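You operate a simulated robot arm through the tools that you are given. There is no shell and no other tool. Be economical: measure what you need, move in short steps, check, and stop when the job is done.

The job below is to be done with a simulated two-armed robot. You get a single attempt, and the scene is never put back.

TASK
Holding each nozzle, set its collar to the change card's mark; stand both in the grey tray. Set down upright: blue-collar nozzle, green-collar nozzle.

The check looks at the end state, three seconds after you hand in, the way a careful person would. Anything else that was tipped, shoved, dropped, spilled or broken makes it a failure.

THE ROBOT
Two 7-joint arms with two-finger parallel grippers on one trunk, on a base that drives. Base frame: it is fixed to the floor where the robot stands at the start and does not move with it; the origin is under the middle of the robot, x ahead of it, y to its left, z up. Readings come in mm, degrees, newtons and seconds.
The left shoulder is at the start at [39, 101, 1155], the right one opposite. With the tool pointing down near the work surface each hand reaches from about 120 to 500 mm from the robot's upright axis, wherever it stands, measured 20 degrees to its own side. Places, roughly: blue nozzle collar [500, -100, 900]; change card [900, -400, 900]; green nozzle collar [600, -200, 900]; tray [700, 100, 800]. Payload 2.4 kg a hand.
Tool frame (each hand has its own): the origin (TCP) lies between the finger pads and is the grasp point; the fingertips stand 24 mm ahead of it; z points along the fingers, y is the line along which they close. The gripper opens to 68 mm. The fingers are 17 mm wide and 10 mm thick; the gripper's body (40 by 70 mm) begins 41 mm behind the TCP.
Orientation is that of the tool frame in the base frame, as a unit quaternion [x, y, z, w]. With the fingers straight down and closing along the base's y, the tool's x points along the base's -x, its y along +y and its z along -z.

THE INTERFACE
- The arms move only by the tool arm_command. It takes "left_rows", "right_rows" or both (then of equal length, played together; a hand with none holds still); each is a list of rows, each a list of 7 numbers: the shift along the base's x, y, z in units of 20 mm (1.0 is 20 mm), then the turn, a rotation vector about the base's x, y, z in units of 4 degrees (1.0 is 4 degrees), then the opening in per cent of the stroke, from 0 (shut) to 100 (fully open). In form: [[dx, dy, dz, wx, wy, wz, jaw], ...]. A call has 1 to 8 rows; each row shifts and turns the commanded pose from where the row before left it. A call with a number of a shift or a turn outside -1 to 1 is refused whole. A row lasts 0.2 s, in which the tool goes at most 50 mm and 8.6 degrees; a call with a longer step from one row to the next is refused whole, and so is a gripper value outside its range. A pose out of reach is approached as far as the arm can. The call stops where the force on the tool passes 40 N (or 10 N more than at its start, if that is more) or the arm is blocked; 0.2 s more then pass. Each finger travels about 72 mm/s and halts on what it meets, pressing with about 43 N; the grip force reading is that of the motor and also rises with nothing between the fingers. The clock runs only during rows and for 0.2 s after the last one: add rows that do not move to give the fingers time. It gives the time, the measured TCP pose, the force on the tool (base axes), the opening and the grip force at its end, in the units of the frame above (readings bear some noise), with the torque about the TCP (base axes, N m) and any sound that the robot's microphone picked up, and new pictures: "show" is both (left out), scene, wrist or none (wrist: the cameras of the hands that moved).
- Cameras (640 x 400 px; columns grow to the right, rows downward): "scene" is now at [125.7, -13.1, 1331]; the picture's right is [-0.17, -0.99, 0.00], its down [-0.40, 0.07, -0.91] and it looks along [0.90, -0.16, -0.40] (base axes); focal length 214 px, centre (320, 200). "left" rides on the left gripper at [84, -11, -75] in its tool frame; the picture's right is [0.13, 0.99, 0.00], its down [-0.60, 0.08, -0.79] and it looks along [-0.79, 0.10, 0.61] (tool axes); focal length 251 px, centre (320, 200). "right" rides on the right gripper at [84, 11, -75] in its tool frame; the picture's right is [-0.13, 0.99, 0.00], its down [-0.60, -0.08, -0.79] and it looks along [-0.79, -0.10, 0.61] (tool axes); focal length 251 px, centre (320, 200). There is no depth. A picture from a camera that has moved, and an enlarged one, comes with that camera's place and axes in the base frame and with its lens.
- move_column(by): slides the trunk up (or, below 0, down) by that many mm; the arms and the scene camera ride with it, the base frame stays. It gives what a move gives, with no picture.
- base_move(legs): drives the robot by 1 to 6 legs, each [ahead, left, turn to the left] in mm, mm and degrees, along the robot's own axes; the way and the turn of a leg run together, so that a leg with both is an arc; at most 1500 mm and 180 degrees a leg. The arms and the cameras ride along, it lands a little off, and it stops where it bumps. It gives what a move gives, and a new picture of the scene camera.
- head_to(pan, tilt): turns the head with the scene camera to pan (to the left, within 86 degrees either way) and tilt (down, from -29 to 69), counted from straight ahead of the robot. It gives what a move gives, and a new picture of the scene camera.
- enlarge(camera, box): a new picture of the part [left, top, right, bottom] of that camera's present view, enlarged. It takes no simulated time.
- sign_off(): hands the job in; it is judged then, once.

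Work in short steps. Places have to be worked out from the pictures, the camera data and where the tool is seen: move nearer, look again, correct. Check each grasp and each placing, and mend what went wrong. You have 120 turns and 260 pictures in all, those below and enlarged ones among them. Open the grippers and draw the arms clear of the work before you hand the job in, unless the task says otherwise; then end with one line.

The tools are called after ">>>" as a command line: name --argument value ..., lists and objects as JSON in quotes. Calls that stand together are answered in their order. arm_command: Moves the arms, as the interface text tells. Its arguments: {"type":"object","properties":{"left_rows":{"type":"array"},"right_rows":{"type":"array"},"show":{"type":"string","enum":["both","scene","wrist","none"]}},"required":[]} The other tools are called the same way: move_column (by) slides the trunk up or down; base_move (legs) drives the base; head_to (pan, tilt) turns the head that bears the scene camera; enlarge (camera, box) takes an enlarged picture of a part of a camera's view; sign_off () hands the job in.

At the start:

```text
clock: 0.0
left_ee_pos: [272.6, 42.6, 1178.5]
left_tcp_rot: [0.0, 1.0, 0.001, -0.001]
left_contact_force: [0.2, -0.3, -0.2]
left_ft_torque: [0.0, 0.01, -0.04]
left_width: 68.2
left_gripper_force: 0.1
right_ee_pos: [266.6, -188.7, 1285.3]
right_tcp_rot: [0.0, 1.0, 0.0, 0.0]
right_contact_force: [0.1, -0.3, -0.4]
right_ft_torque: [0.01, 0.01, -0.02]
right_width: 68.0
right_gripper_force: 0.1
trunk travel left (down, up): [-369.0, 480.0]
robot x, y, heading: [-2.1, -2.1, 0.1]
head pan, tilt: [-9.8, 23.8]
```

scene: 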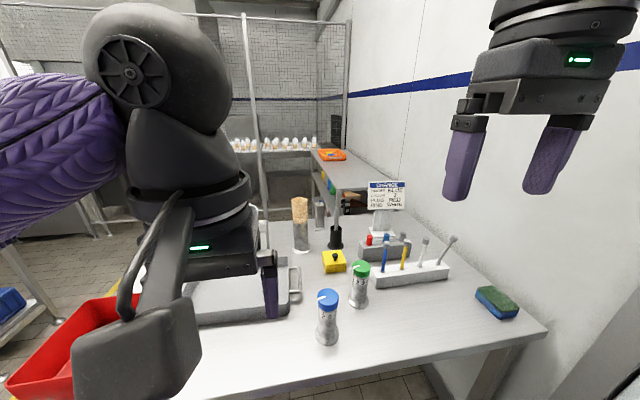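
right: 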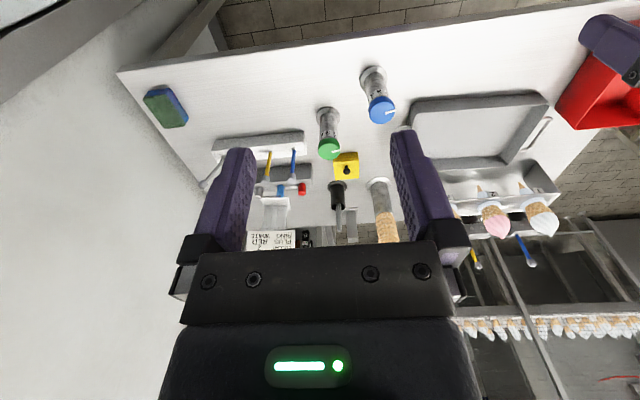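
left: 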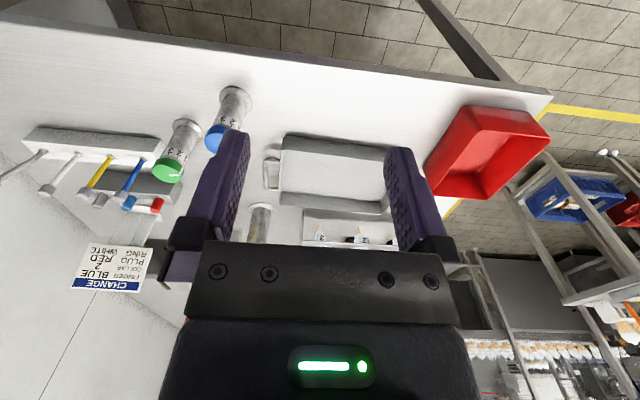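

I start by reading the change card and looking closely at the nozzles.

>>> enlarge --camera "scene" --box '[360, 175, 412, 245]'

>>> enlarge --camera "scene" --box '[300, 250, 390, 350]'

>>> enlarge --camera "left" --box '[150, 75, 260, 195]'

>>> enlarge --camera "left" --box '[65, 235, 160, 300]'

```text
5.71 times, centred on (386, 210) of scene
camera zoom: at [125.7, -13.1, 1331.0], right [-0.17, -0.99, 0.0], down [-0.4, 0.07, -0.91], along [0.9, -0.16, -0.4], focal length 1226 px, centre (-57, 143)
```

zoom: 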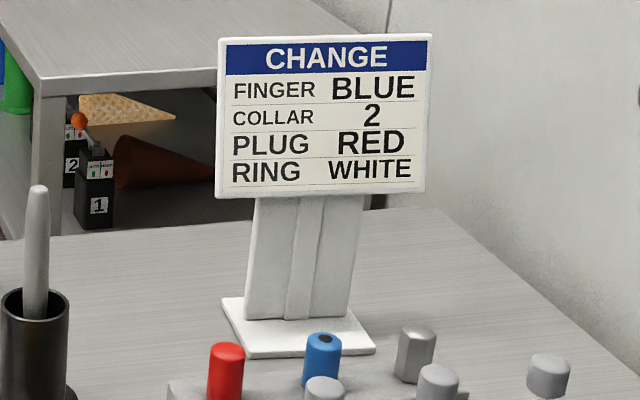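

```text
4.00 times, centred on (345, 300) of scene
camera zoom: at [125.7, -13.1, 1331.0], right [-0.17, -0.99, 0.0], down [-0.4, 0.07, -0.91], along [0.9, -0.16, -0.4], focal length 858 px, centre (220, -200)
```

zoom: 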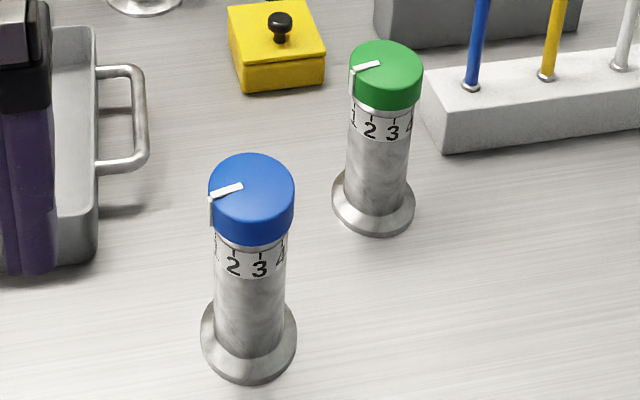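

```text
3.33 times, centred on (205, 135) of left
camera zoom: at [189.3, 31.5, 1253.0], right [-0.13, 0.99, 0.0], down [0.6, 0.08, 0.79], along [0.79, 0.1, -0.61], focal length 838 px, centre (703, 417)
```

zoom: 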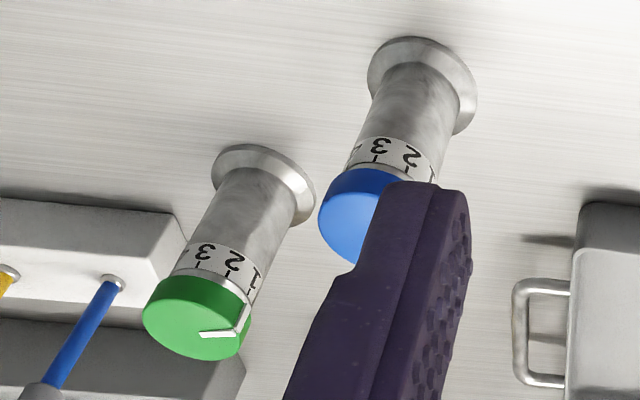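

```text
6.15 times, centred on (112, 268) of left
camera zoom: at [189.3, 31.5, 1253.0], right [-0.13, 0.99, 0.0], down [0.6, 0.08, 0.79], along [0.79, 0.1, -0.61], focal length 1547 px, centre (1597, -215)
```

zoom: 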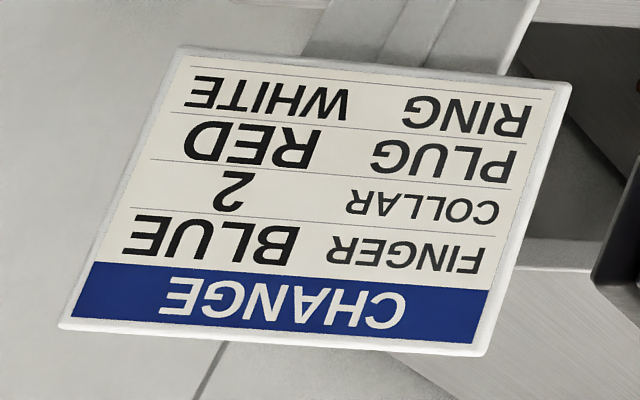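

The card says collar mark 2; both pointers seem to be near 1, and turning counterclockwise (seen from above) goes towards 2. I look down to see the table edge and the base.

>>> head_to --pan 0 --tilt 60

>>> enlarge --camera "right" --box '[290, 50, 420, 170]'

```text
clock: 1.0
left_ee_pos: [273.6, 42.4, 1177.3]
left_tcp_rot: [0.001, 1.0, 0.0, 0.0]
left_contact_force: [0.8, 0.4, 0.1]
left_ft_torque: [0.0, -0.05, 0.0]
left_width: 68.1
left_gripper_force: 0.0
right_ee_pos: [267.3, -187.8, 1285.7]
right_tcp_rot: [0.0, 1.0, -0.001, -0.001]
right_contact_force: [1.2, 0.4, 0.2]
right_ft_torque: [0.0, -0.03, 0.0]
right_width: 68.2
right_gripper_force: 0.0
trunk travel left (down, up): [-369.0, 480.0]
robot x, y, heading: [2.2, -4.7, -0.2]
head pan, tilt: [0.0, 60.0]
camera scene: at [101.3, 2.6, 1279.1], right [0.0, -1.0, 0.0], down [-0.87, 0.0, -0.5], along [0.5, 0.0, -0.87], focal length 214 px, centre (320, 200)
```

scene: 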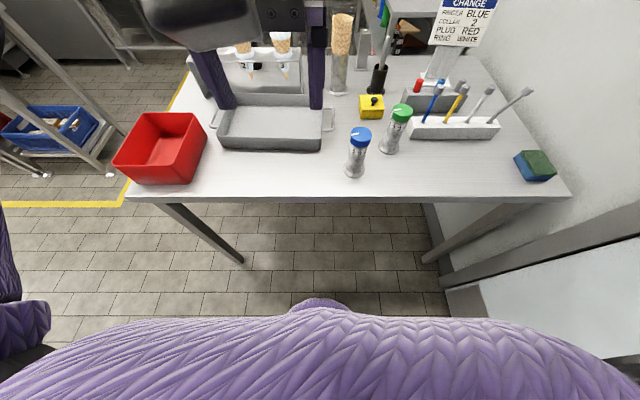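

```text
3.33 times, centred on (355, 110) of right
camera zoom: at [182.6, -178.4, 1360.7], right [0.13, 0.99, 0.0], down [0.6, -0.08, 0.79], along [0.79, -0.1, -0.61], focal length 838 px, centre (203, 500)
```

zoom: 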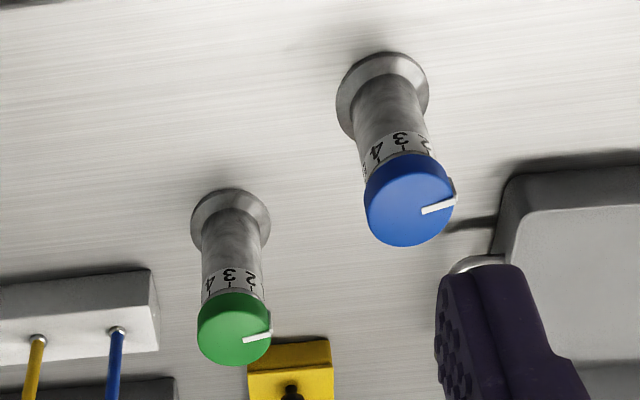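

The table edge is at about x=400, with open space underneath. I drive ahead 180 mm so that both nozzles and the tray come within reach.

>>> base_move --legs '[[180, 0, 0]]'

```text
clock: 2.5
left_ee_pos: [450.4, 42.2, 1178.5]
left_tcp_rot: [0.002, 1.0, 0.0, 0.0]
left_contact_force: [0.2, 0.7, 0.1]
left_ft_torque: [-0.01, 0.05, -0.01]
left_width: 67.9
left_gripper_force: 0.0
right_ee_pos: [442.8, -189.7, 1284.5]
right_tcp_rot: [0.002, 1.0, 0.0, 0.0]
right_contact_force: [0.2, 0.0, 0.7]
right_ft_torque: [-0.03, -0.03, 0.02]
right_width: 67.9
right_gripper_force: 0.1
trunk travel left (down, up): [-369.0, 480.0]
robot x, y, heading: [173.6, 1.5, -0.0]
head pan, tilt: [0.0, 60.0]
camera scene: at [278.8, 2.0, 1279.0], right [0.0, -1.0, 0.0], down [-0.87, 0.0, -0.5], along [0.5, 0.0, -0.87], focal length 214 px, centre (320, 200)
```

scene: 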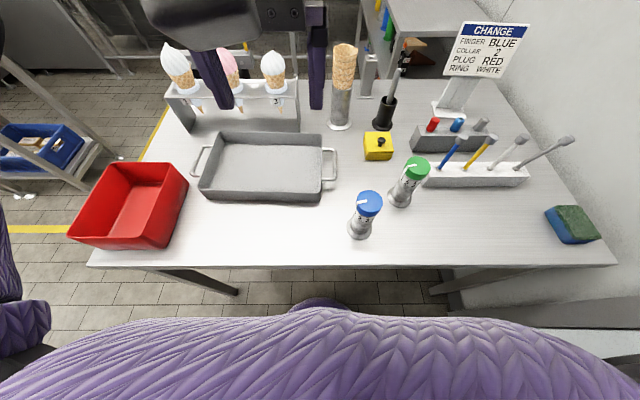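

No bump. I take an enlarged view to measure the nozzles and tray.

>>> enlarge --camera "scene" --box '[330, 145, 450, 245]'

>>> enlarge --camera "scene" --box '[180, 120, 350, 220]'

```text
4.00 times, centred on (390, 195) of scene
camera zoom: at [278.8, 2.0, 1279.0], right [0.0, -1.0, 0.0], down [-0.87, 0.0, -0.5], along [0.5, 0.0, -0.87], focal length 858 px, centre (40, 220)
```

zoom: 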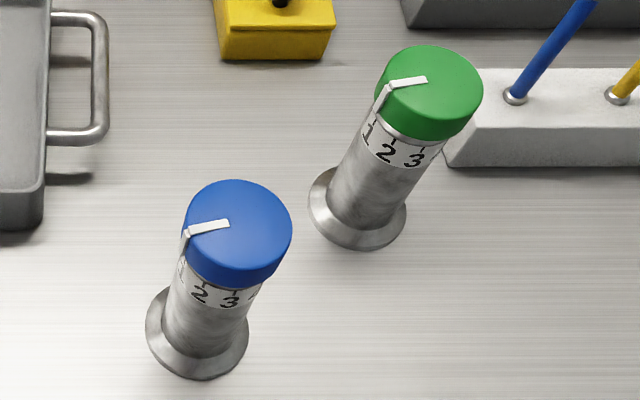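

```text
3.76 times, centred on (265, 170) of scene
camera zoom: at [278.8, 2.0, 1279.0], right [0.0, -1.0, 0.0], down [-0.87, 0.0, -0.5], along [0.5, 0.0, -0.87], focal length 807 px, centre (527, 313)
```

zoom: 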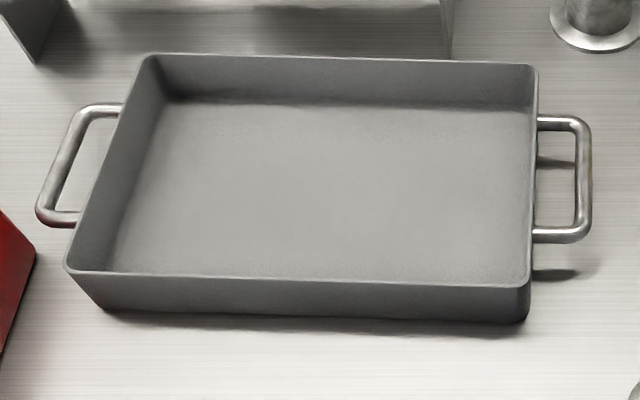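

Triangulating: the table top is near z=800, blue stands at about (475,-91), green at (559,-200), and the collar tops are near z=930. My plan: the left hand lifts a nozzle by the collar from above, the right hand grips its body sideways in the air, then I turn the collar. First I bring the right hand aside while pitching it forward, and yaw the left so its fingers miss the pointer.

>>> arm_command --right_rows '[[0, -0.9, -0.7, 0, -1, 0, 100], [0, -0.9, -0.7, 0, -1, 0, 100], [0, -0.9, -0.7, 0, -1, 0, 100], [0, -0.9, -0.7, 0, -1, 0, 100], [0, -0.9, -0.7, 0, -1, 0, 100], [0, -0.9, -0.7, 0, -1, 0, 100], [0, -0.9, -0.7, 0, -1, 0, 100], [0, -0.9, -0.7, 0, -1, 0, 100]]' --left_rows '[[0, 0, 0, 0, 0, -1, 100], [0, 0, 0, 0, 0, -1, 100], [0, 0, 0, 0, 0, -1, 100], [0, 0, 0, 0, 0, -1, 100], [0, 0, 0, 0, 0, -1, 100], [0, 0, 0, 0, 0, -1, 100], [0, 0, 0, 0, 0, -1, 100], [0, 0, 0, 0, 0, -1, 100]]' --show "none"

```text
clock: 4.3
left_ee_pos: [448.9, 41.3, 1178.7]
left_tcp_rot: [0.279, 0.96, 0.0, 0.0]
left_contact_force: [-0.2, -0.8, 0.8]
left_ft_torque: [0.01, -0.01, 0.01]
left_width: 67.9
left_gripper_force: 0.0
right_ee_pos: [442.3, -333.2, 1172.5]
right_tcp_rot: [0.001, 0.961, 0.0, 0.277]
right_contact_force: [-1.2, 0.3, 0.5]
right_ft_torque: [0.0, 0.0, -0.04]
right_width: 67.9
right_gripper_force: 0.1
trunk travel left (down, up): [-369.0, 480.0]
robot x, y, heading: [175.8, -0.8, -0.4]
head pan, tilt: [0.0, 60.0]
```

Both hands track well. I continue: the right pitches further, and the left yaws while heading towards the spot above blue.

>>> arm_command --right_rows '[[0, 0, -0.5, 0, -1, 0, 100], [0, 0, -0.5, 0, -1, 0, 100], [0, 0, -0.5, 0, -1, 0, 100], [0, 0, -0.5, 0, -1, 0, 100], [0, 0, -0.5, 0, -1, 0, 100], [0, 0, -0.5, 0, -1, 0, 100], [0, 0, -0.5, 0, -1, 0, 100], [0, 0, -0.5, 0, -1, 0, 100]]' --left_rows '[[0.16, -0.83, -0.6, 0, 0, -1, 100], [0.16, -0.83, -0.6, 0, 0, -1, 100], [0.16, -0.83, -0.6, 0, 0, -1, 100], [0.16, -0.83, -0.6, 0, 0, -1, 100], [0.16, -0.83, -0.6, 0, 0, -1, 100], [0.16, -0.83, -0.6, 0, 0, -1, 100], [0.16, -0.83, -0.6, 0, 0, -1, 100], [0.16, -0.83, -0.6, 0, 0, -1, 100]]' --show "both"

```text
clock: 6.1
left_ee_pos: [475.4, -92.9, 1081.7]
left_tcp_rot: [0.531, 0.847, -0.001, 0.0]
left_contact_force: [0.0, -0.7, -0.9]
left_ft_torque: [0.02, 0.01, -0.02]
left_width: 68.1
left_gripper_force: 0.0
right_ee_pos: [443.2, -338.3, 1093.8]
right_tcp_rot: [0.002, 0.848, 0.001, 0.531]
right_contact_force: [-0.4, -0.3, 0.0]
right_ft_torque: [0.04, 0.0, -0.01]
right_width: 68.0
right_gripper_force: 0.2
right hand out of reach, approached as far as the arm can: row 8
trunk travel left (down, up): [-369.0, 480.0]
robot x, y, heading: [174.5, -2.7, -0.1]
head pan, tilt: [0.0, 60.0]
camera scene: at [277.9, 1.7, 1279.0], right [0.0, -1.0, 0.0], down [-0.87, 0.0, -0.5], along [0.5, 0.0, -0.87], focal length 214 px, centre (320, 200)
camera right: at [339.9, -328.4, 1050.7], right [0.06, 0.99, 0.12], down [-0.45, -0.08, 0.89], along [0.89, -0.1, 0.44], focal length 251 px, centre (320, 200)
camera left: at [429.4, -22.0, 1157.1], right [0.84, 0.55, 0.0], down [0.33, -0.51, 0.79], along [0.43, -0.66, -0.61], focal length 251 px, centre (320, 200)
```

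scene: 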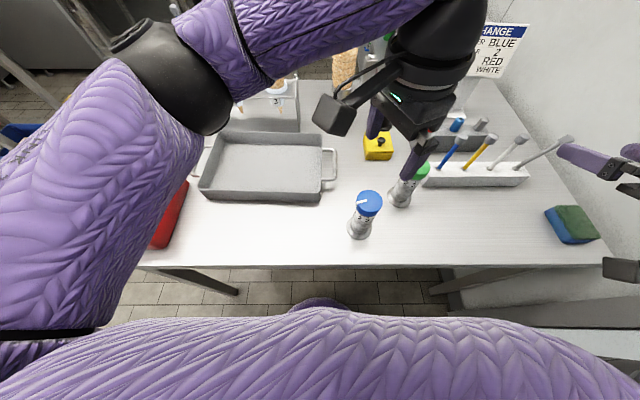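
right: 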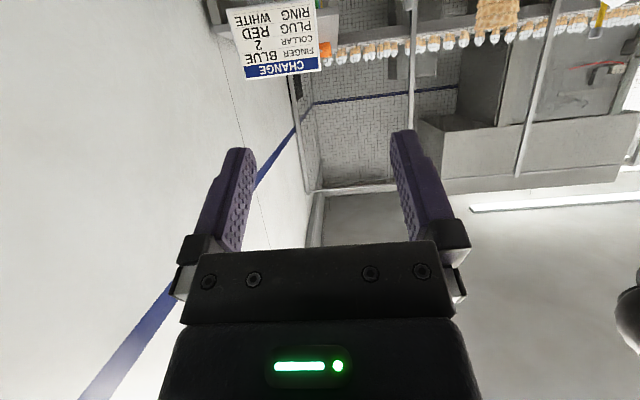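
left: 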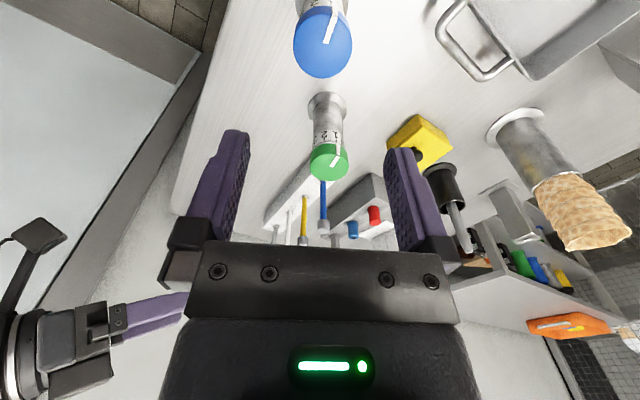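

Blue sits about under the left hand. I enlarge to refine its centre and pointer angle.

>>> enlarge --camera "left" --box '[260, 0, 390, 190]'

>>> enlarge --camera "scene" --box '[335, 180, 395, 245]'

```text
2.11 times, centred on (325, 95) of left
camera zoom: at [429.4, -22.0, 1157.1], right [0.84, 0.55, 0.0], down [0.33, -0.51, 0.79], along [0.43, -0.66, -0.61], focal length 529 px, centre (310, 421)
```

zoom: 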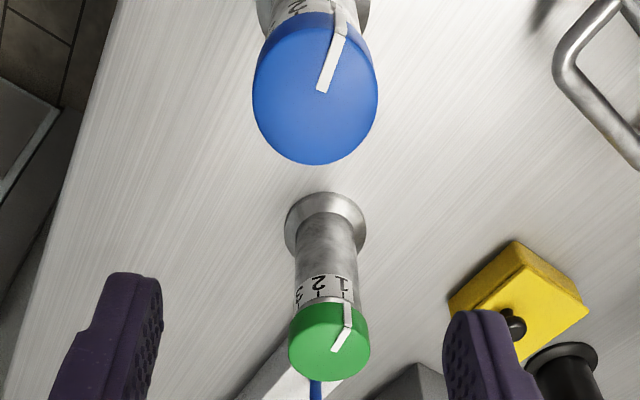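

```text
6.15 times, centred on (365, 212) of scene
camera zoom: at [277.9, 1.7, 1279.0], right [0.0, -1.0, 0.0], down [-0.87, 0.0, -0.5], along [0.5, 0.0, -0.87], focal length 1320 px, centre (43, 123)
```

zoom: 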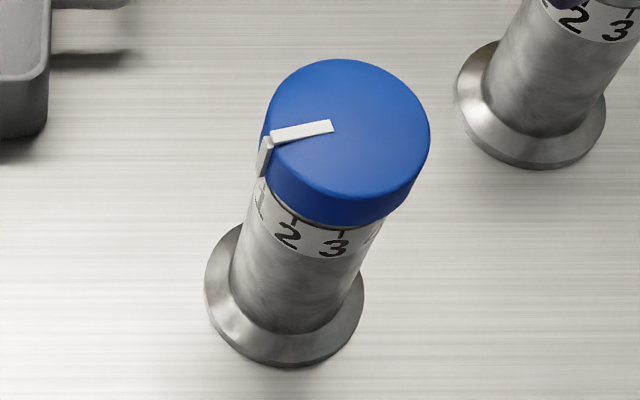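

Blue is refined to (478,-91.5) with its top at 929; the pointer is at about 102° and my fingers at 26°/206°. I descend straight to the collar.

>>> arm_command --left_rows '[[0.02, 0.01, -0.95, 0, 0, 0, 100], [0.02, 0.01, -0.95, 0, 0, 0, 100], [0.02, 0.01, -0.95, 0, 0, 0, 100], [0.02, 0.01, -0.95, 0, 0, 0, 100], [0.02, 0.01, -0.95, 0, 0, 0, 100], [0.02, 0.01, -0.95, 0, 0, 0, 100], [0.01, 0.01, -0.95, 0, 0, 0, 100], [0, 0, -0.95, 0, 0, 0, 100]]' --show "both"

```text
clock: 7.9
left_ee_pos: [477.6, -90.4, 928.6]
left_tcp_rot: [0.532, 0.847, 0.0, 0.0]
left_contact_force: [0.5, -0.2, 0.5]
left_ft_torque: [-0.01, -0.01, 0.0]
left_width: 68.3
left_gripper_force: 0.1
right_ee_pos: [443.2, -339.4, 1093.0]
right_tcp_rot: [0.002, 0.848, 0.001, 0.53]
right_contact_force: [-0.2, 0.5, -0.3]
right_ft_torque: [-0.03, 0.03, -0.03]
right_width: 68.2
right_gripper_force: 0.1
trunk travel left (down, up): [-369.0, 480.0]
robot x, y, heading: [173.5, -1.7, -0.3]
head pan, tilt: [0.0, 60.0]
camera scene: at [277.9, 1.9, 1279.0], right [0.0, -1.0, 0.0], down [-0.87, 0.0, -0.5], along [0.5, 0.0, -0.87], focal length 214 px, centre (320, 200)
camera left: at [431.9, -19.4, 1004.4], right [0.84, 0.55, 0.0], down [0.33, -0.51, 0.79], along [0.43, -0.66, -0.61], focal length 251 px, centre (320, 200)
```

scene: 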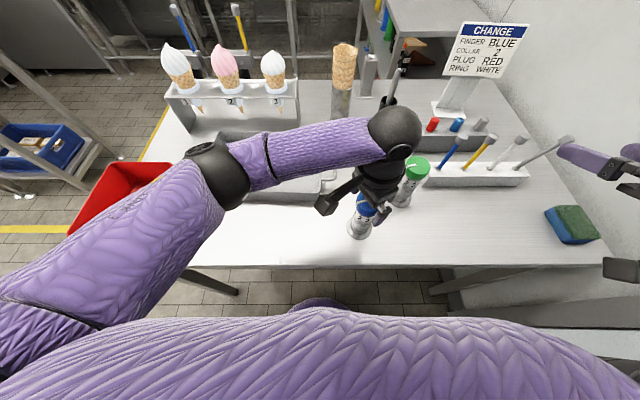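
left: 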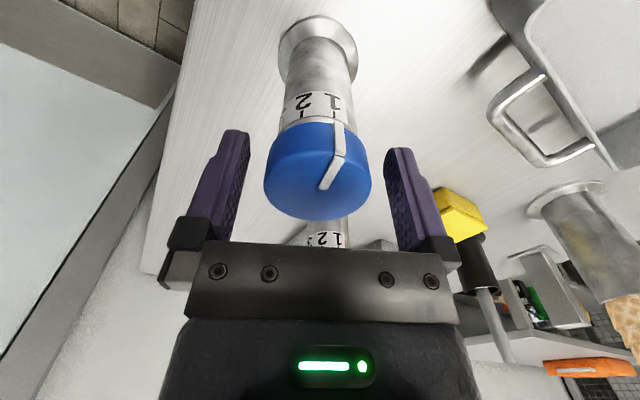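

The fingers straddle the collar evenly, clear of the pointer. I close on it.

>>> arm_command --left_rows '[[0, 0, 0, 0, 0, 0, 60], [0, 0, 0, 0, 0, 0, 30], [0, 0, 0, 0, 0, 0, 30]]' --show "wrist"

```text
clock: 8.7
left_ee_pos: [478.9, -91.0, 929.6]
left_tcp_rot: [0.531, 0.847, 0.001, 0.0]
left_contact_force: [0.0, -0.4, 0.5]
left_ft_torque: [0.0, 0.03, -0.02]
left_width: 48.5
left_gripper_force: 42.7
right_ee_pos: [443.6, -340.0, 1093.6]
right_tcp_rot: [0.001, 0.848, 0.001, 0.53]
right_contact_force: [-0.9, -0.2, 0.1]
right_ft_torque: [-0.02, 0.0, -0.02]
right_width: 67.9
right_gripper_force: 0.1
trunk travel left (down, up): [-369.0, 480.0]
robot x, y, heading: [177.9, 4.3, -0.4]
head pan, tilt: [0.0, 60.0]
camera left: at [431.9, -19.5, 1004.5], right [0.84, 0.55, 0.0], down [0.33, -0.51, 0.79], along [0.43, -0.66, -0.61], focal length 251 px, centre (320, 200)
```

left: 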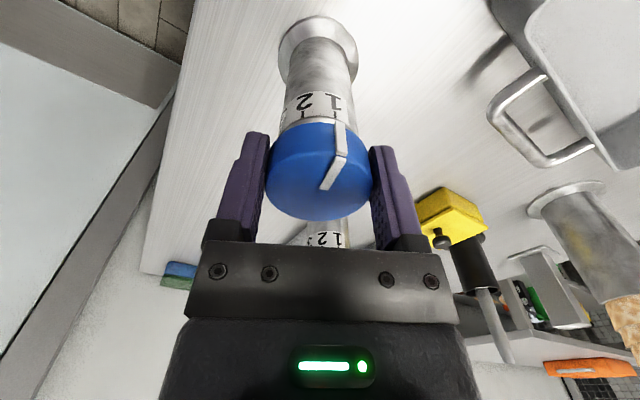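

Grip firm at 48.5 mm. I lift straight up about 144 mm.

>>> arm_command --left_rows '[[0, 0, 0.4, 0, 0, 0, 30], [0, 0, 0.8, 0, 0, 0, 30], [0, 0, 1, 0, 0, 0, 30], [0, 0, 1, 0, 0, 0, 30], [0, 0, 1, 0, 0, 0, 30], [0, 0, 1, 0, 0, 0, 30], [0, 0, 1, 0, 0, 0, 30], [0, 0, 1, 0, 0, 0, 30]]' --show "both"

```text
clock: 10.5
left_ee_pos: [476.2, -91.0, 1073.8]
left_tcp_rot: [0.531, 0.847, 0.0, 0.001]
left_contact_force: [0.3, 0.0, -2.7]
left_ft_torque: [0.03, -0.03, 0.02]
left_width: 48.5
left_gripper_force: 43.1
right_ee_pos: [443.9, -337.8, 1093.1]
right_tcp_rot: [0.002, 0.848, 0.001, 0.53]
right_contact_force: [0.7, 0.5, -0.4]
right_ft_torque: [-0.03, 0.0, -0.04]
right_width: 68.2
right_gripper_force: 0.0
trunk travel left (down, up): [-369.0, 480.0]
robot x, y, heading: [174.2, 0.8, -0.2]
head pan, tilt: [0.0, 60.0]
camera scene: at [278.0, 1.8, 1279.0], right [0.0, -1.0, 0.0], down [-0.87, 0.0, -0.5], along [0.5, 0.0, -0.87], focal length 214 px, centre (320, 200)
camera left: at [431.2, -19.9, 1149.3], right [0.84, 0.55, 0.0], down [0.33, -0.51, 0.79], along [0.43, -0.66, -0.61], focal length 251 px, centre (320, 200)
```

scene: 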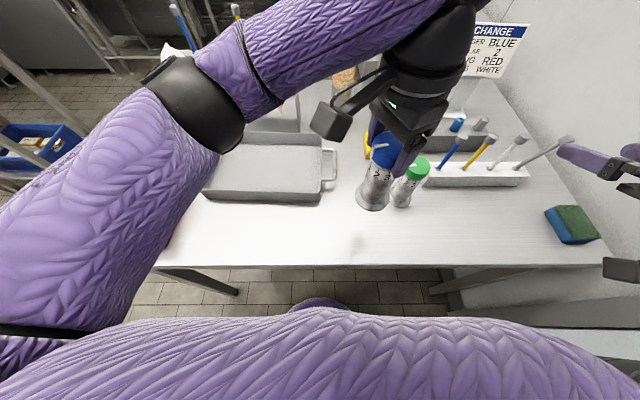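
left: 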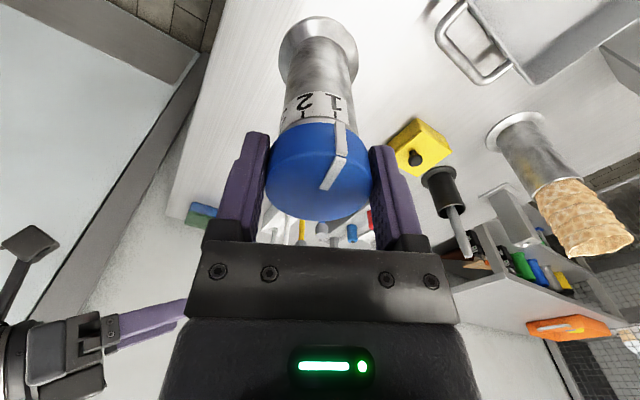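

Blue hangs cleanly from the left hand; its body mid-height is at about z=991. I yaw the right hand towards it and lower it.

>>> arm_command --right_rows '[[0, 0, -0.6, 0, 0, 1, 100], [0, 0, -0.6, 0, 0, 1, 100], [0, 0, -0.6, 0, 0, 1, 100], [0, 0, -0.6, 0, 0, 1, 100], [0, 0, -0.6, 0, 0, 1, 100], [0, 0, -0.6, 0, 0, 1, 100], [0, 0, -0.6, 0, 0, 1, 100], [0, 0, -0.6, 0, 0, 1, 100]]' --show "none"

```text
clock: 12.3
left_ee_pos: [476.7, -90.6, 1074.4]
left_tcp_rot: [0.531, 0.847, 0.0, 0.0]
left_contact_force: [0.2, -0.8, -2.1]
left_ft_torque: [0.02, -0.05, 0.03]
left_width: 48.4
left_gripper_force: 43.0
right_ee_pos: [441.6, -342.1, 1004.6]
right_tcp_rot: [-0.209, 0.822, 0.134, 0.513]
right_contact_force: [0.4, -0.1, -0.3]
right_ft_torque: [0.01, -0.02, 0.0]
right_width: 67.9
right_gripper_force: 0.1
right hand out of reach, approached as far as the arm can: row 2
trunk travel left (down, up): [-369.0, 480.0]
robot x, y, heading: [176.6, 1.5, -0.2]
head pan, tilt: [0.0, 60.0]
```

Reachable with yaw. I pitch it further to the horizontal, yaw more and come closer.

>>> arm_command --right_rows '[[-0.2, 0.6, -0.1, 0.6, -0.8, 0.8, 100], [-0.2, 0.6, -0.1, 0.6, -0.8, 0.8, 100], [-0.2, 0.6, -0.1, 0.62, -0.78, 0.8, 100], [-0.2, 0.6, -0.1, 0.65, -0.75, 0.8, 100], [-0.2, 0.6, -0.1, 0.7, -0.7, 0.8, 100]]' --show "both"

```text
clock: 13.5
left_ee_pos: [478.0, -90.1, 1073.3]
left_tcp_rot: [0.531, 0.847, 0.0, 0.0]
left_contact_force: [0.2, 0.7, -2.2]
left_ft_torque: [0.0, 0.02, 0.02]
left_width: 48.2
left_gripper_force: 43.2
right_ee_pos: [421.6, -280.6, 995.0]
right_tcp_rot: [-0.278, 0.689, 0.264, 0.615]
right_contact_force: [0.5, 0.0, -0.2]
right_ft_torque: [-0.03, -0.02, 0.0]
right_width: 67.8
right_gripper_force: 0.0
trunk travel left (down, up): [-369.0, 480.0]
robot x, y, heading: [177.0, -0.8, -0.1]
head pan, tilt: [0.0, 60.0]
camera scene: at [278.1, 1.8, 1279.0], right [0.0, -1.0, 0.0], down [-0.87, 0.0, -0.5], along [0.5, 0.0, -0.87], focal length 214 px, centre (320, 200)
camera right: at [354.5, -331.5, 919.9], right [-0.69, 0.71, 0.15], down [-0.45, -0.58, 0.68], along [0.57, 0.4, 0.71], focal length 251 px, centre (320, 200)
```

scene: 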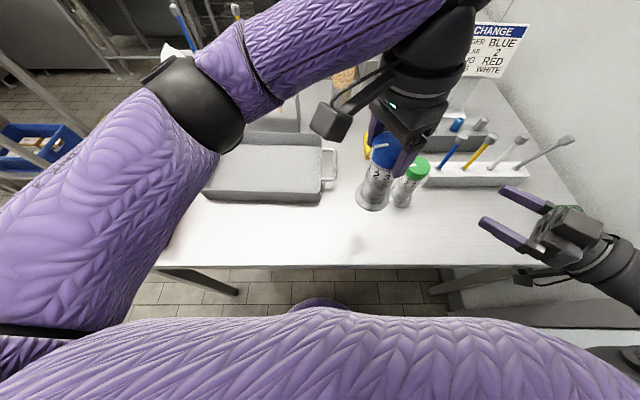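
right: 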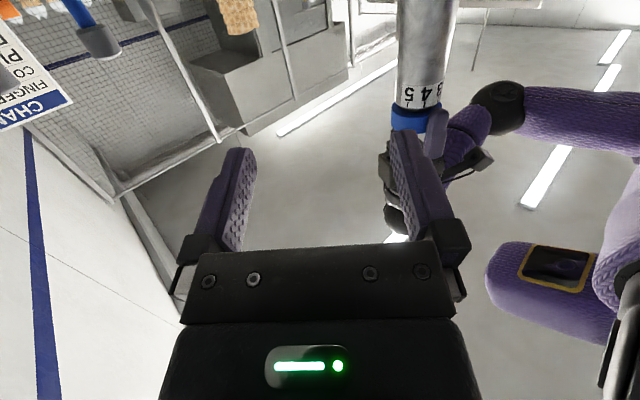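

The right hand is now nearly horizontal with yaw 45°, tilted 6°. I line it up 100 mm short of the body.

>>> arm_command --right_rows '[[-0.11, 0.98, 0, 0, 0, 0, 100], [-0.11, 0.98, 0, 0, 0, 0, 100], [-0.11, 0.98, 0, 0, 0, 0, 100], [-0.11, 0.98, 0, 0, 0, 0, 100], [-0.11, 0.98, 0, 0, 0, 0, 100], [-0.11, 0.98, 0, 0, 0, 0, 100]]' --show "both"

```text
clock: 14.9
left_ee_pos: [476.7, -89.1, 1073.5]
left_tcp_rot: [0.532, 0.847, 0.0, 0.0]
left_contact_force: [0.0, -0.7, -3.0]
left_ft_torque: [0.04, 0.01, -0.01]
left_width: 48.5
left_gripper_force: 42.2
right_ee_pos: [408.9, -162.5, 994.7]
right_tcp_rot: [-0.277, 0.691, 0.263, 0.614]
right_contact_force: [-0.1, 0.7, 0.3]
right_ft_torque: [0.02, -0.03, 0.0]
right_width: 67.9
right_gripper_force: 0.0
trunk travel left (down, up): [-369.0, 480.0]
robot x, y, heading: [178.9, -5.7, -0.3]
head pan, tilt: [0.0, 60.0]
camera scene: at [278.1, 1.9, 1279.0], right [0.0, -1.0, 0.0], down [-0.87, 0.0, -0.5], along [0.5, 0.0, -0.87], focal length 214 px, centre (320, 200)
camera right: at [341.4, -213.7, 920.2], right [-0.69, 0.71, 0.15], down [-0.44, -0.58, 0.68], along [0.57, 0.4, 0.71], focal length 251 px, centre (320, 200)
```

scene: 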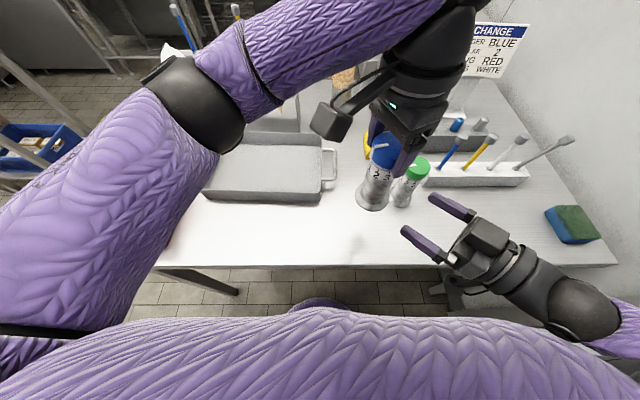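
right: 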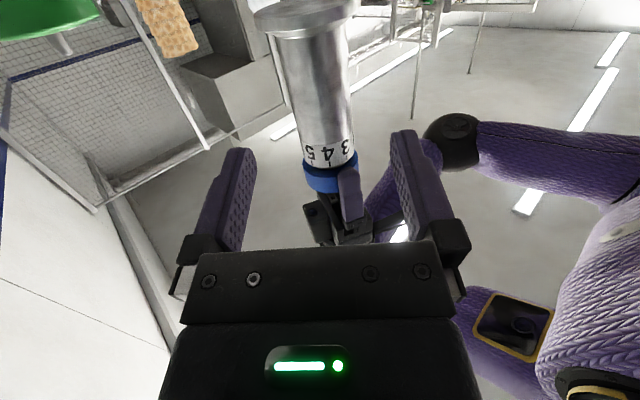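

It is well centred between the fingers. I advance to the body.

>>> arm_command --right_rows '[[0.69, 0.7, -0.04, 0, 0, 0, 100], [0.69, 0.7, -0.04, 0, 0, 0, 100], [0.69, 0.7, -0.04, 0, 0, 0, 100], [0.69, 0.7, -0.04, 0, 0, 0, 100], [0.69, 0.72, -0.04, 0, 0, 0, 100]]' --show "both"

```text
clock: 16.1
left_ee_pos: [477.7, -90.6, 1074.6]
left_tcp_rot: [0.531, 0.847, 0.0, 0.0]
left_contact_force: [0.0, 0.6, -1.6]
left_ft_torque: [0.02, -0.02, -0.03]
left_width: 48.4
left_gripper_force: 42.9
right_ee_pos: [458.3, -148.8, 1027.4]
right_tcp_rot: [-0.277, 0.691, 0.263, 0.614]
right_contact_force: [0.1, -0.4, -0.5]
right_ft_torque: [0.02, 0.03, -0.01]
right_width: 67.9
right_gripper_force: 0.0
right hand out of reach, approached as far as the arm can: row 1, 2, 3, 4, 5
trunk travel left (down, up): [-369.0, 480.0]
robot x, y, heading: [176.5, 1.9, -0.3]
head pan, tilt: [0.0, 60.0]
camera scene: at [278.1, 1.8, 1279.0], right [0.0, -1.0, 0.0], down [-0.87, 0.0, -0.5], along [0.5, 0.0, -0.87], focal length 214 px, centre (320, 200)
camera right: at [389.7, -199.7, 952.6], right [-0.69, 0.71, 0.15], down [-0.44, -0.58, 0.68], along [0.57, 0.4, 0.71], focal length 251 px, centre (320, 200)
```

scene: 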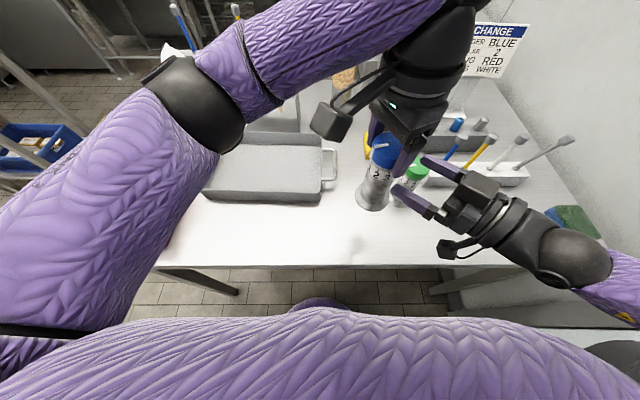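
right: 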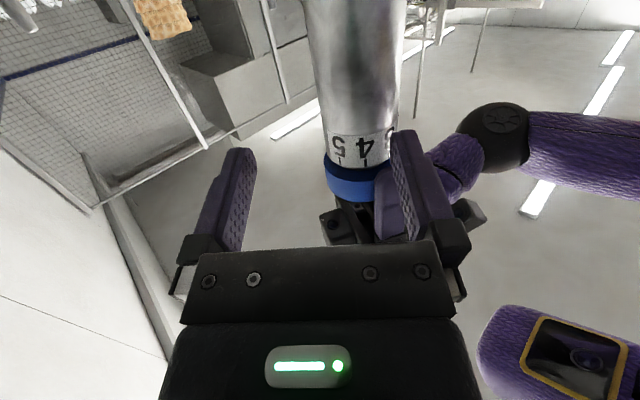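

The right arm is folded too tightly to get there. I carry the nozzle 80 mm further out with the left hand instead.

>>> arm_command --left_rows '[[1, 0.25, 0, 0, 0, 0, 30], [1, 0.25, 0, 0, 0, 0, 30], [1, 0.25, 0, 0, 0, 0, 30], [1, 0.25, 0, 0, 0, 0, 30]]' --right_rows '[[0, 0, 0, 0, 0, 0, 100], [0, 0, 0, 0, 0, 0, 100], [0, 0, 0, 0, 0, 0, 100], [0, 0, 0, 0, 0, 0, 100]]' --show "none"

```text
clock: 17.1
left_ee_pos: [558.3, -70.4, 1073.9]
left_tcp_rot: [0.532, 0.847, 0.0, 0.0]
left_contact_force: [0.7, 0.5, -2.5]
left_ft_torque: [0.03, 0.0, -0.01]
left_width: 48.3
left_gripper_force: 41.8
right_ee_pos: [457.9, -149.3, 1027.1]
right_tcp_rot: [-0.277, 0.69, 0.263, 0.614]
right_contact_force: [0.3, -0.6, 0.2]
right_ft_torque: [-0.01, 0.01, 0.03]
right_width: 68.1
right_gripper_force: 0.1
trunk travel left (down, up): [-369.0, 480.0]
robot x, y, heading: [175.3, 2.2, -0.3]
head pan, tilt: [0.0, 60.0]
```

Now I line the right hand up 80 mm short of the new position and down to z=991.

>>> arm_command --right_rows '[[0.73, 0.36, -0.6, 0, 0, 0, 100], [0.73, 0.36, -0.6, 0, 0, 0, 100], [0.73, 0.36, -0.6, 0, 0, 0, 100]]' --show "wrist"

```text
clock: 17.9
left_ee_pos: [557.9, -71.2, 1073.0]
left_tcp_rot: [0.531, 0.847, -0.001, 0.001]
left_contact_force: [0.3, 0.1, -2.6]
left_ft_torque: [0.01, 0.01, 0.02]
left_width: 48.3
left_gripper_force: 43.1
right_ee_pos: [490.4, -167.1, 1011.6]
right_tcp_rot: [-0.278, 0.69, 0.264, 0.614]
right_contact_force: [-0.5, 0.3, -0.3]
right_ft_torque: [-0.04, -0.04, -0.01]
right_width: 67.9
right_gripper_force: 0.0
right hand out of reach, approached as far as the arm can: row 1, 2, 3
trunk travel left (down, up): [-369.0, 480.0]
robot x, y, heading: [173.0, -0.9, -0.4]
head pan, tilt: [0.0, 60.0]
camera right: at [422.3, -218.8, 937.2], right [-0.69, 0.71, 0.15], down [-0.44, -0.58, 0.68], along [0.57, 0.4, 0.71], focal length 251 px, centre (320, 200)
```

right: 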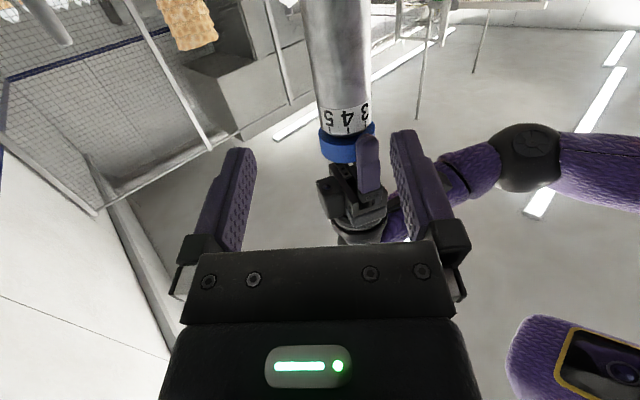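

The right arm hits a joint limit at this height relative to its shoulder. I raise the trunk 150 mm so that the work sits lower relative to the shoulders.

>>> move_column --by 150

```text
clock: 18.3
left_ee_pos: [558.4, -72.2, 1077.2]
left_tcp_rot: [0.528, 0.849, -0.003, 0.004]
left_contact_force: [3.9, -9.9, -12.5]
left_ft_torque: [-0.05, -0.2, 0.22]
left_width: 48.5
left_gripper_force: 43.4
right_ee_pos: [490.6, -168.2, 1017.0]
right_tcp_rot: [-0.276, 0.691, 0.263, 0.615]
right_contact_force: [1.0, 0.2, -0.3]
right_ft_torque: [-0.03, 0.0, 0.01]
right_width: 67.6
right_gripper_force: 0.0
trunk travel left (down, up): [-373.0, 477.0]
robot x, y, heading: [179.9, 0.0, -0.2]
head pan, tilt: [0.0, 60.0]
stopped: the force on the tool passed its limit at 57 N (the readings are from after the stop); the commanded pose is now the measured one
```

Stopped by a force on the left tool after about 4 mm. I look at what touches.

>>> arm_command --left_rows '[[0, 0, 0, 0, 0, 0, 30]]' --right_rows '[[0, 0, 0, 0, 0, 0, 100]]' --show "both"

```text
clock: 18.7
left_ee_pos: [558.4, -71.8, 1077.3]
left_tcp_rot: [0.528, 0.849, -0.001, 0.003]
left_contact_force: [6.3, -15.5, -14.9]
left_ft_torque: [0.17, -0.22, 0.36]
left_width: 48.4
left_gripper_force: 43.3
right_ee_pos: [490.7, -169.9, 1017.0]
right_tcp_rot: [-0.277, 0.691, 0.264, 0.614]
right_contact_force: [0.2, -0.4, 0.2]
right_ft_torque: [0.0, -0.01, 0.0]
right_width: 68.1
right_gripper_force: 0.1
trunk travel left (down, up): [-373.0, 477.0]
robot x, y, heading: [174.5, -1.9, -0.2]
head pan, tilt: [0.0, 60.0]
camera scene: at [277.6, 1.8, 1282.6], right [0.0, -1.0, 0.0], down [-0.87, 0.0, -0.5], along [0.5, 0.0, -0.87], focal length 214 px, centre (320, 200)
camera right: at [422.5, -220.0, 941.2], right [-0.69, 0.71, 0.15], down [-0.44, -0.58, 0.68], along [0.57, 0.4, 0.71], focal length 251 px, centre (320, 200)
camera left: at [511.7, -0.7, 1151.7], right [0.83, 0.55, 0.0], down [0.34, -0.5, 0.8], along [0.44, -0.66, -0.6], focal length 251 px, centre (320, 200)
```

scene: 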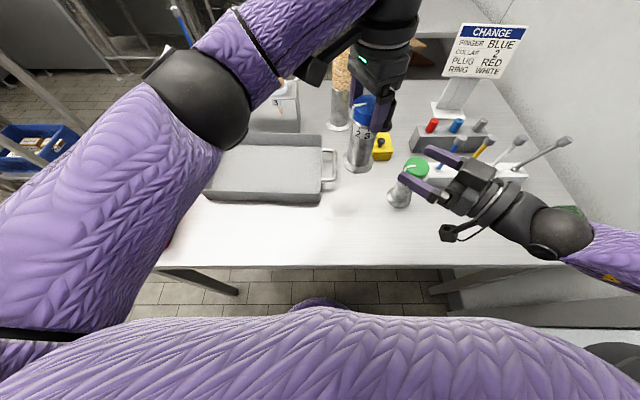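
right: 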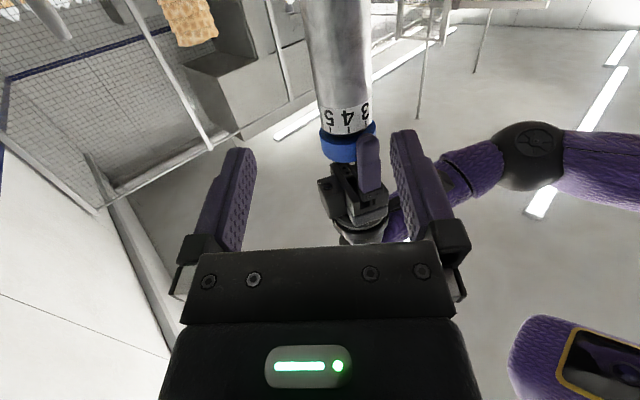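
left: 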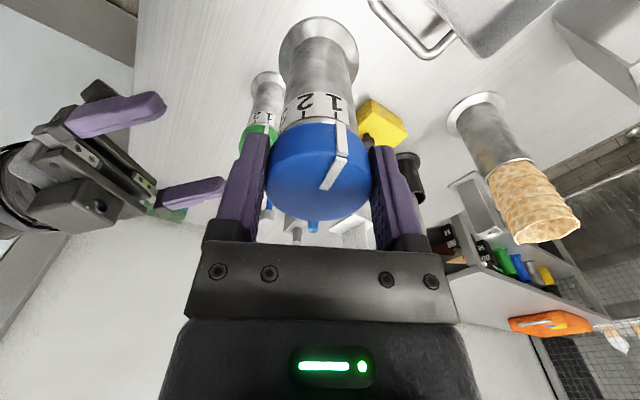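

The force on the left tool (towards -y and down) fits its camera bracket touching its own forearm. I yaw the left hand counterclockwise, nozzle and all, to free it.

>>> arm_command --left_rows '[[0, 0, -0.1, 0, 0, 0.5, 30], [0, 0, -0.1, 0, 0, 1, 30], [0, 0, 0, 0, 0, 1, 30], [0, 0, 0, 0, 0, 1, 30], [0, 0, 0, 0, 0, 1, 30], [0, 0, 0, 0, 0, 1, 30], [0, 0, 0, 0, 0, 1, 30], [0, 0, 0, 0, 0, 1, 30]]' --show "both"

```text
clock: 20.5
left_ee_pos: [558.5, -70.5, 1073.9]
left_tcp_rot: [0.289, 0.957, -0.001, 0.002]
left_contact_force: [-0.1, -0.7, -3.4]
left_ft_torque: [0.03, 0.0, -0.03]
left_width: 48.5
left_gripper_force: 43.0
right_ee_pos: [491.3, -169.7, 1016.3]
right_tcp_rot: [-0.278, 0.691, 0.264, 0.613]
right_contact_force: [0.0, -0.5, -0.1]
right_ft_torque: [-0.03, 0.01, 0.0]
right_width: 68.0
right_gripper_force: 0.1
trunk travel left (down, up): [-373.0, 477.0]
robot x, y, heading: [174.7, 0.0, -0.2]
head pan, tilt: [0.0, 60.0]
camera scene: at [277.6, 1.9, 1282.6], right [0.0, -1.0, 0.0], down [-0.87, 0.0, -0.5], along [0.5, 0.0, -0.87], focal length 214 px, centre (320, 200)
camera left: at [482.1, -33.3, 1148.1], right [0.44, 0.9, 0.0], down [0.54, -0.27, 0.8], along [0.71, -0.35, -0.6], focal length 251 px, centre (320, 200)
```

scene: 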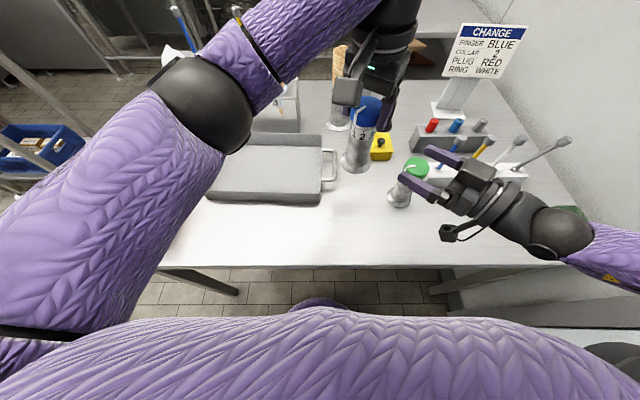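
left: 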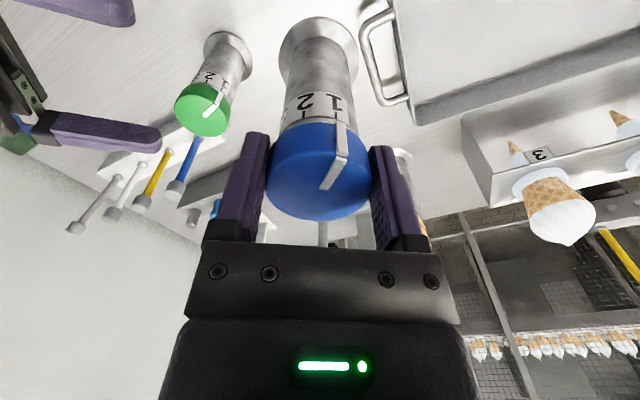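

The contact is gone (only the nozzle's weight is left). I raise the trunk again.

>>> move_column --by 120

```text
clock: 22.0
left_ee_pos: [558.7, -72.3, 1193.6]
left_tcp_rot: [0.289, 0.957, -0.001, 0.004]
left_contact_force: [-1.0, 0.5, -3.3]
left_ft_torque: [0.01, 0.04, 0.02]
left_width: 48.4
left_gripper_force: 43.1
right_ee_pos: [490.0, -170.1, 1136.6]
right_tcp_rot: [-0.276, 0.691, 0.264, 0.614]
right_contact_force: [0.2, 0.3, -0.3]
right_ft_torque: [-0.01, 0.04, 0.0]
right_width: 68.0
right_gripper_force: 0.0
trunk travel left (down, up): [-493.0, 357.0]
robot x, y, heading: [178.1, 2.4, -0.4]
head pan, tilt: [0.0, 60.0]
```

Both hands ride free. Now I lower both relative to the shoulders, lessen the right yaw to about 29° and take the nozzle 40 mm further out.

>>> arm_command --left_rows '[[0.25, 0, -0.88, 0, 0, 0, 30], [0.25, 0, -0.88, 0, 0, 0, 30], [0.25, 0, -0.88, 0, 0, 0, 30], [0.25, 0, -0.88, 0, 0, 0, 30], [0.25, 0, -0.88, 0, 0, 0, 30], [0.25, 0, -0.88, 0, 0, 0, 30], [0.25, 0, -0.88, 0, 0, 0, 30], [0.25, 0, -0.88, 0, 0, 0, 30]]' --right_rows '[[0, 0, -1, 0, 0, -0.5, 100], [0, 0, -1, 0, 0, -0.5, 100], [0, 0, -1, 0, 0, -0.5, 100], [0, 0, -1, 0, 0, -0.5, 100], [0, 0, -1, 0, 0, -0.5, 100], [0, 0, -1, 0, 0, -0.5, 100], [0, 0, -1, 0, 0, -0.5, 100], [0, 0, -1, 0, 0, -0.5, 100]]' --show "both"

```text
clock: 23.8
left_ee_pos: [598.3, -70.5, 1051.8]
left_tcp_rot: [0.29, 0.957, -0.001, 0.003]
left_contact_force: [0.2, -0.7, -3.6]
left_ft_torque: [0.04, 0.02, -0.01]
left_width: 48.5
left_gripper_force: 43.6
right_ee_pos: [464.4, -283.6, 1069.6]
right_tcp_rot: [-0.18, 0.722, 0.178, 0.643]
right_contact_force: [-0.2, -0.7, 0.7]
right_ft_torque: [0.01, 0.01, 0.02]
right_width: 68.3
right_gripper_force: 0.1
right hand out of reach, approached as far as the arm can: row 1, 2, 3, 4, 5, 6, 7, 8
trunk travel left (down, up): [-493.0, 357.0]
robot x, y, heading: [172.6, 0.9, -0.0]
head pan, tilt: [0.0, 60.0]
camera scene: at [263.0, 1.6, 1403.3], right [0.0, -1.0, 0.0], down [-0.87, 0.0, -0.5], along [0.5, 0.0, -0.87], focal length 214 px, centre (320, 200)
camera right: at [385.3, -313.7, 995.3], right [-0.47, 0.87, 0.15], down [-0.58, -0.44, 0.68], along [0.66, 0.23, 0.71], focal length 251 px, centre (320, 200)
camera left: at [522.7, -33.1, 1126.0], right [0.44, 0.9, 0.0], down [0.54, -0.27, 0.8], along [0.71, -0.35, -0.6], focal length 251 px, centre (320, 200)
```

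scene: 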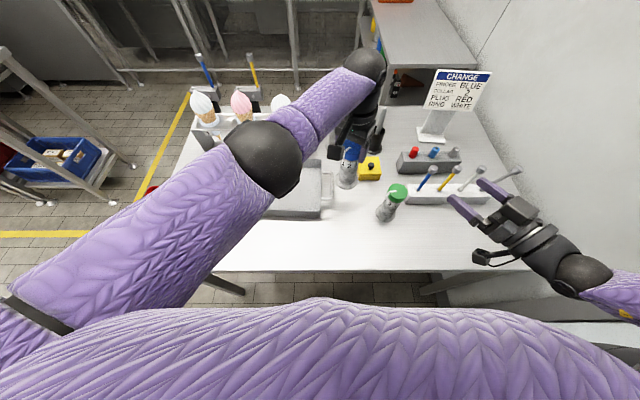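
right: 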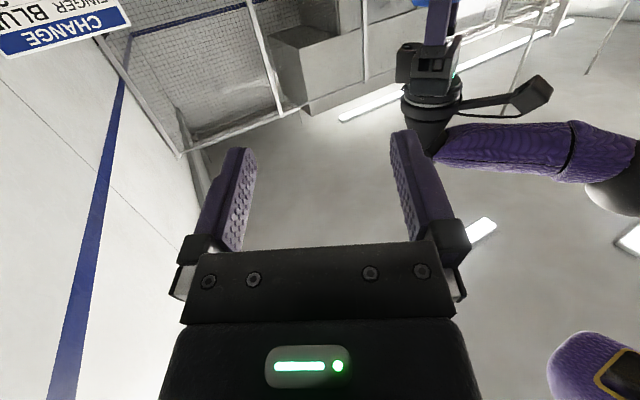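
left: 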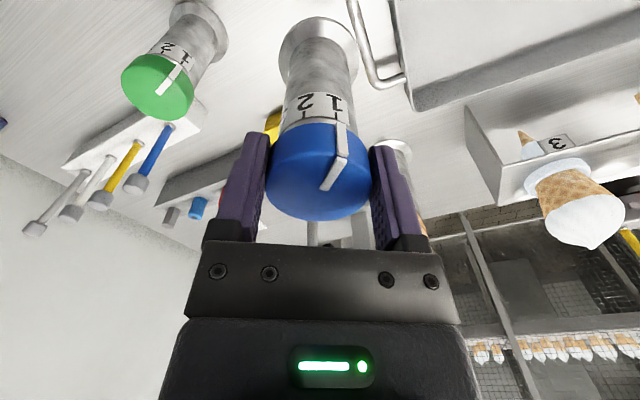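

Lower and straighter is worse; the elbow sticks out to the right, so a larger yaw (pointing left) should suit it. I raise both hands and yaw the right one back and further.

>>> arm_command --left_rows '[[-0.2, 0, 0.9, 0, 0, 0, 30], [-0.2, 0, 0.9, 0, 0, 0, 30], [-0.2, 0, 0.9, 0, 0, 0, 30], [-0.2, 0, 0.9, 0, 0, 0, 30], [-0.2, 0, 0.9, 0, 0, 0, 30], [-0.2, 0, 0.9, 0, 0, 0, 30], [-0.2, 0, 0.9, 0, 0, 0, 30], [-0.2, 0, 0.9, 0, 0, 0, 30]]' --right_rows '[[0, 0, 0.4, 0, 0, 1, 100], [0, 0, 0.4, 0, 0, 1, 100], [0, 0, 0.4, 0, 0, 1, 100], [0, 0, 0.4, 0, 0, 1, 100], [0, 0, 0.3, 0, 0, 1, 100], [0, 0, 0.3, 0, 0, 1, 100], [0, 0, 0.2, 0, 0, 1, 100], [0, 0, 0.2, 0, 0, 1, 100]]' --show "none"

```text
clock: 25.6
left_ee_pos: [566.8, -70.3, 1196.0]
left_tcp_rot: [0.291, 0.957, -0.001, 0.004]
left_contact_force: [0.4, -0.2, -3.6]
left_ft_torque: [0.01, 0.04, 0.01]
left_width: 48.2
left_gripper_force: 42.7
right_ee_pos: [464.8, -283.9, 1120.5]
right_tcp_rot: [-0.358, 0.654, 0.333, 0.577]
right_contact_force: [-1.1, 0.4, 0.4]
right_ft_torque: [0.01, -0.03, 0.01]
right_width: 68.0
right_gripper_force: 0.0
trunk travel left (down, up): [-493.0, 357.0]
robot x, y, heading: [173.5, -2.3, -0.3]
head pan, tilt: [0.0, 60.0]
```

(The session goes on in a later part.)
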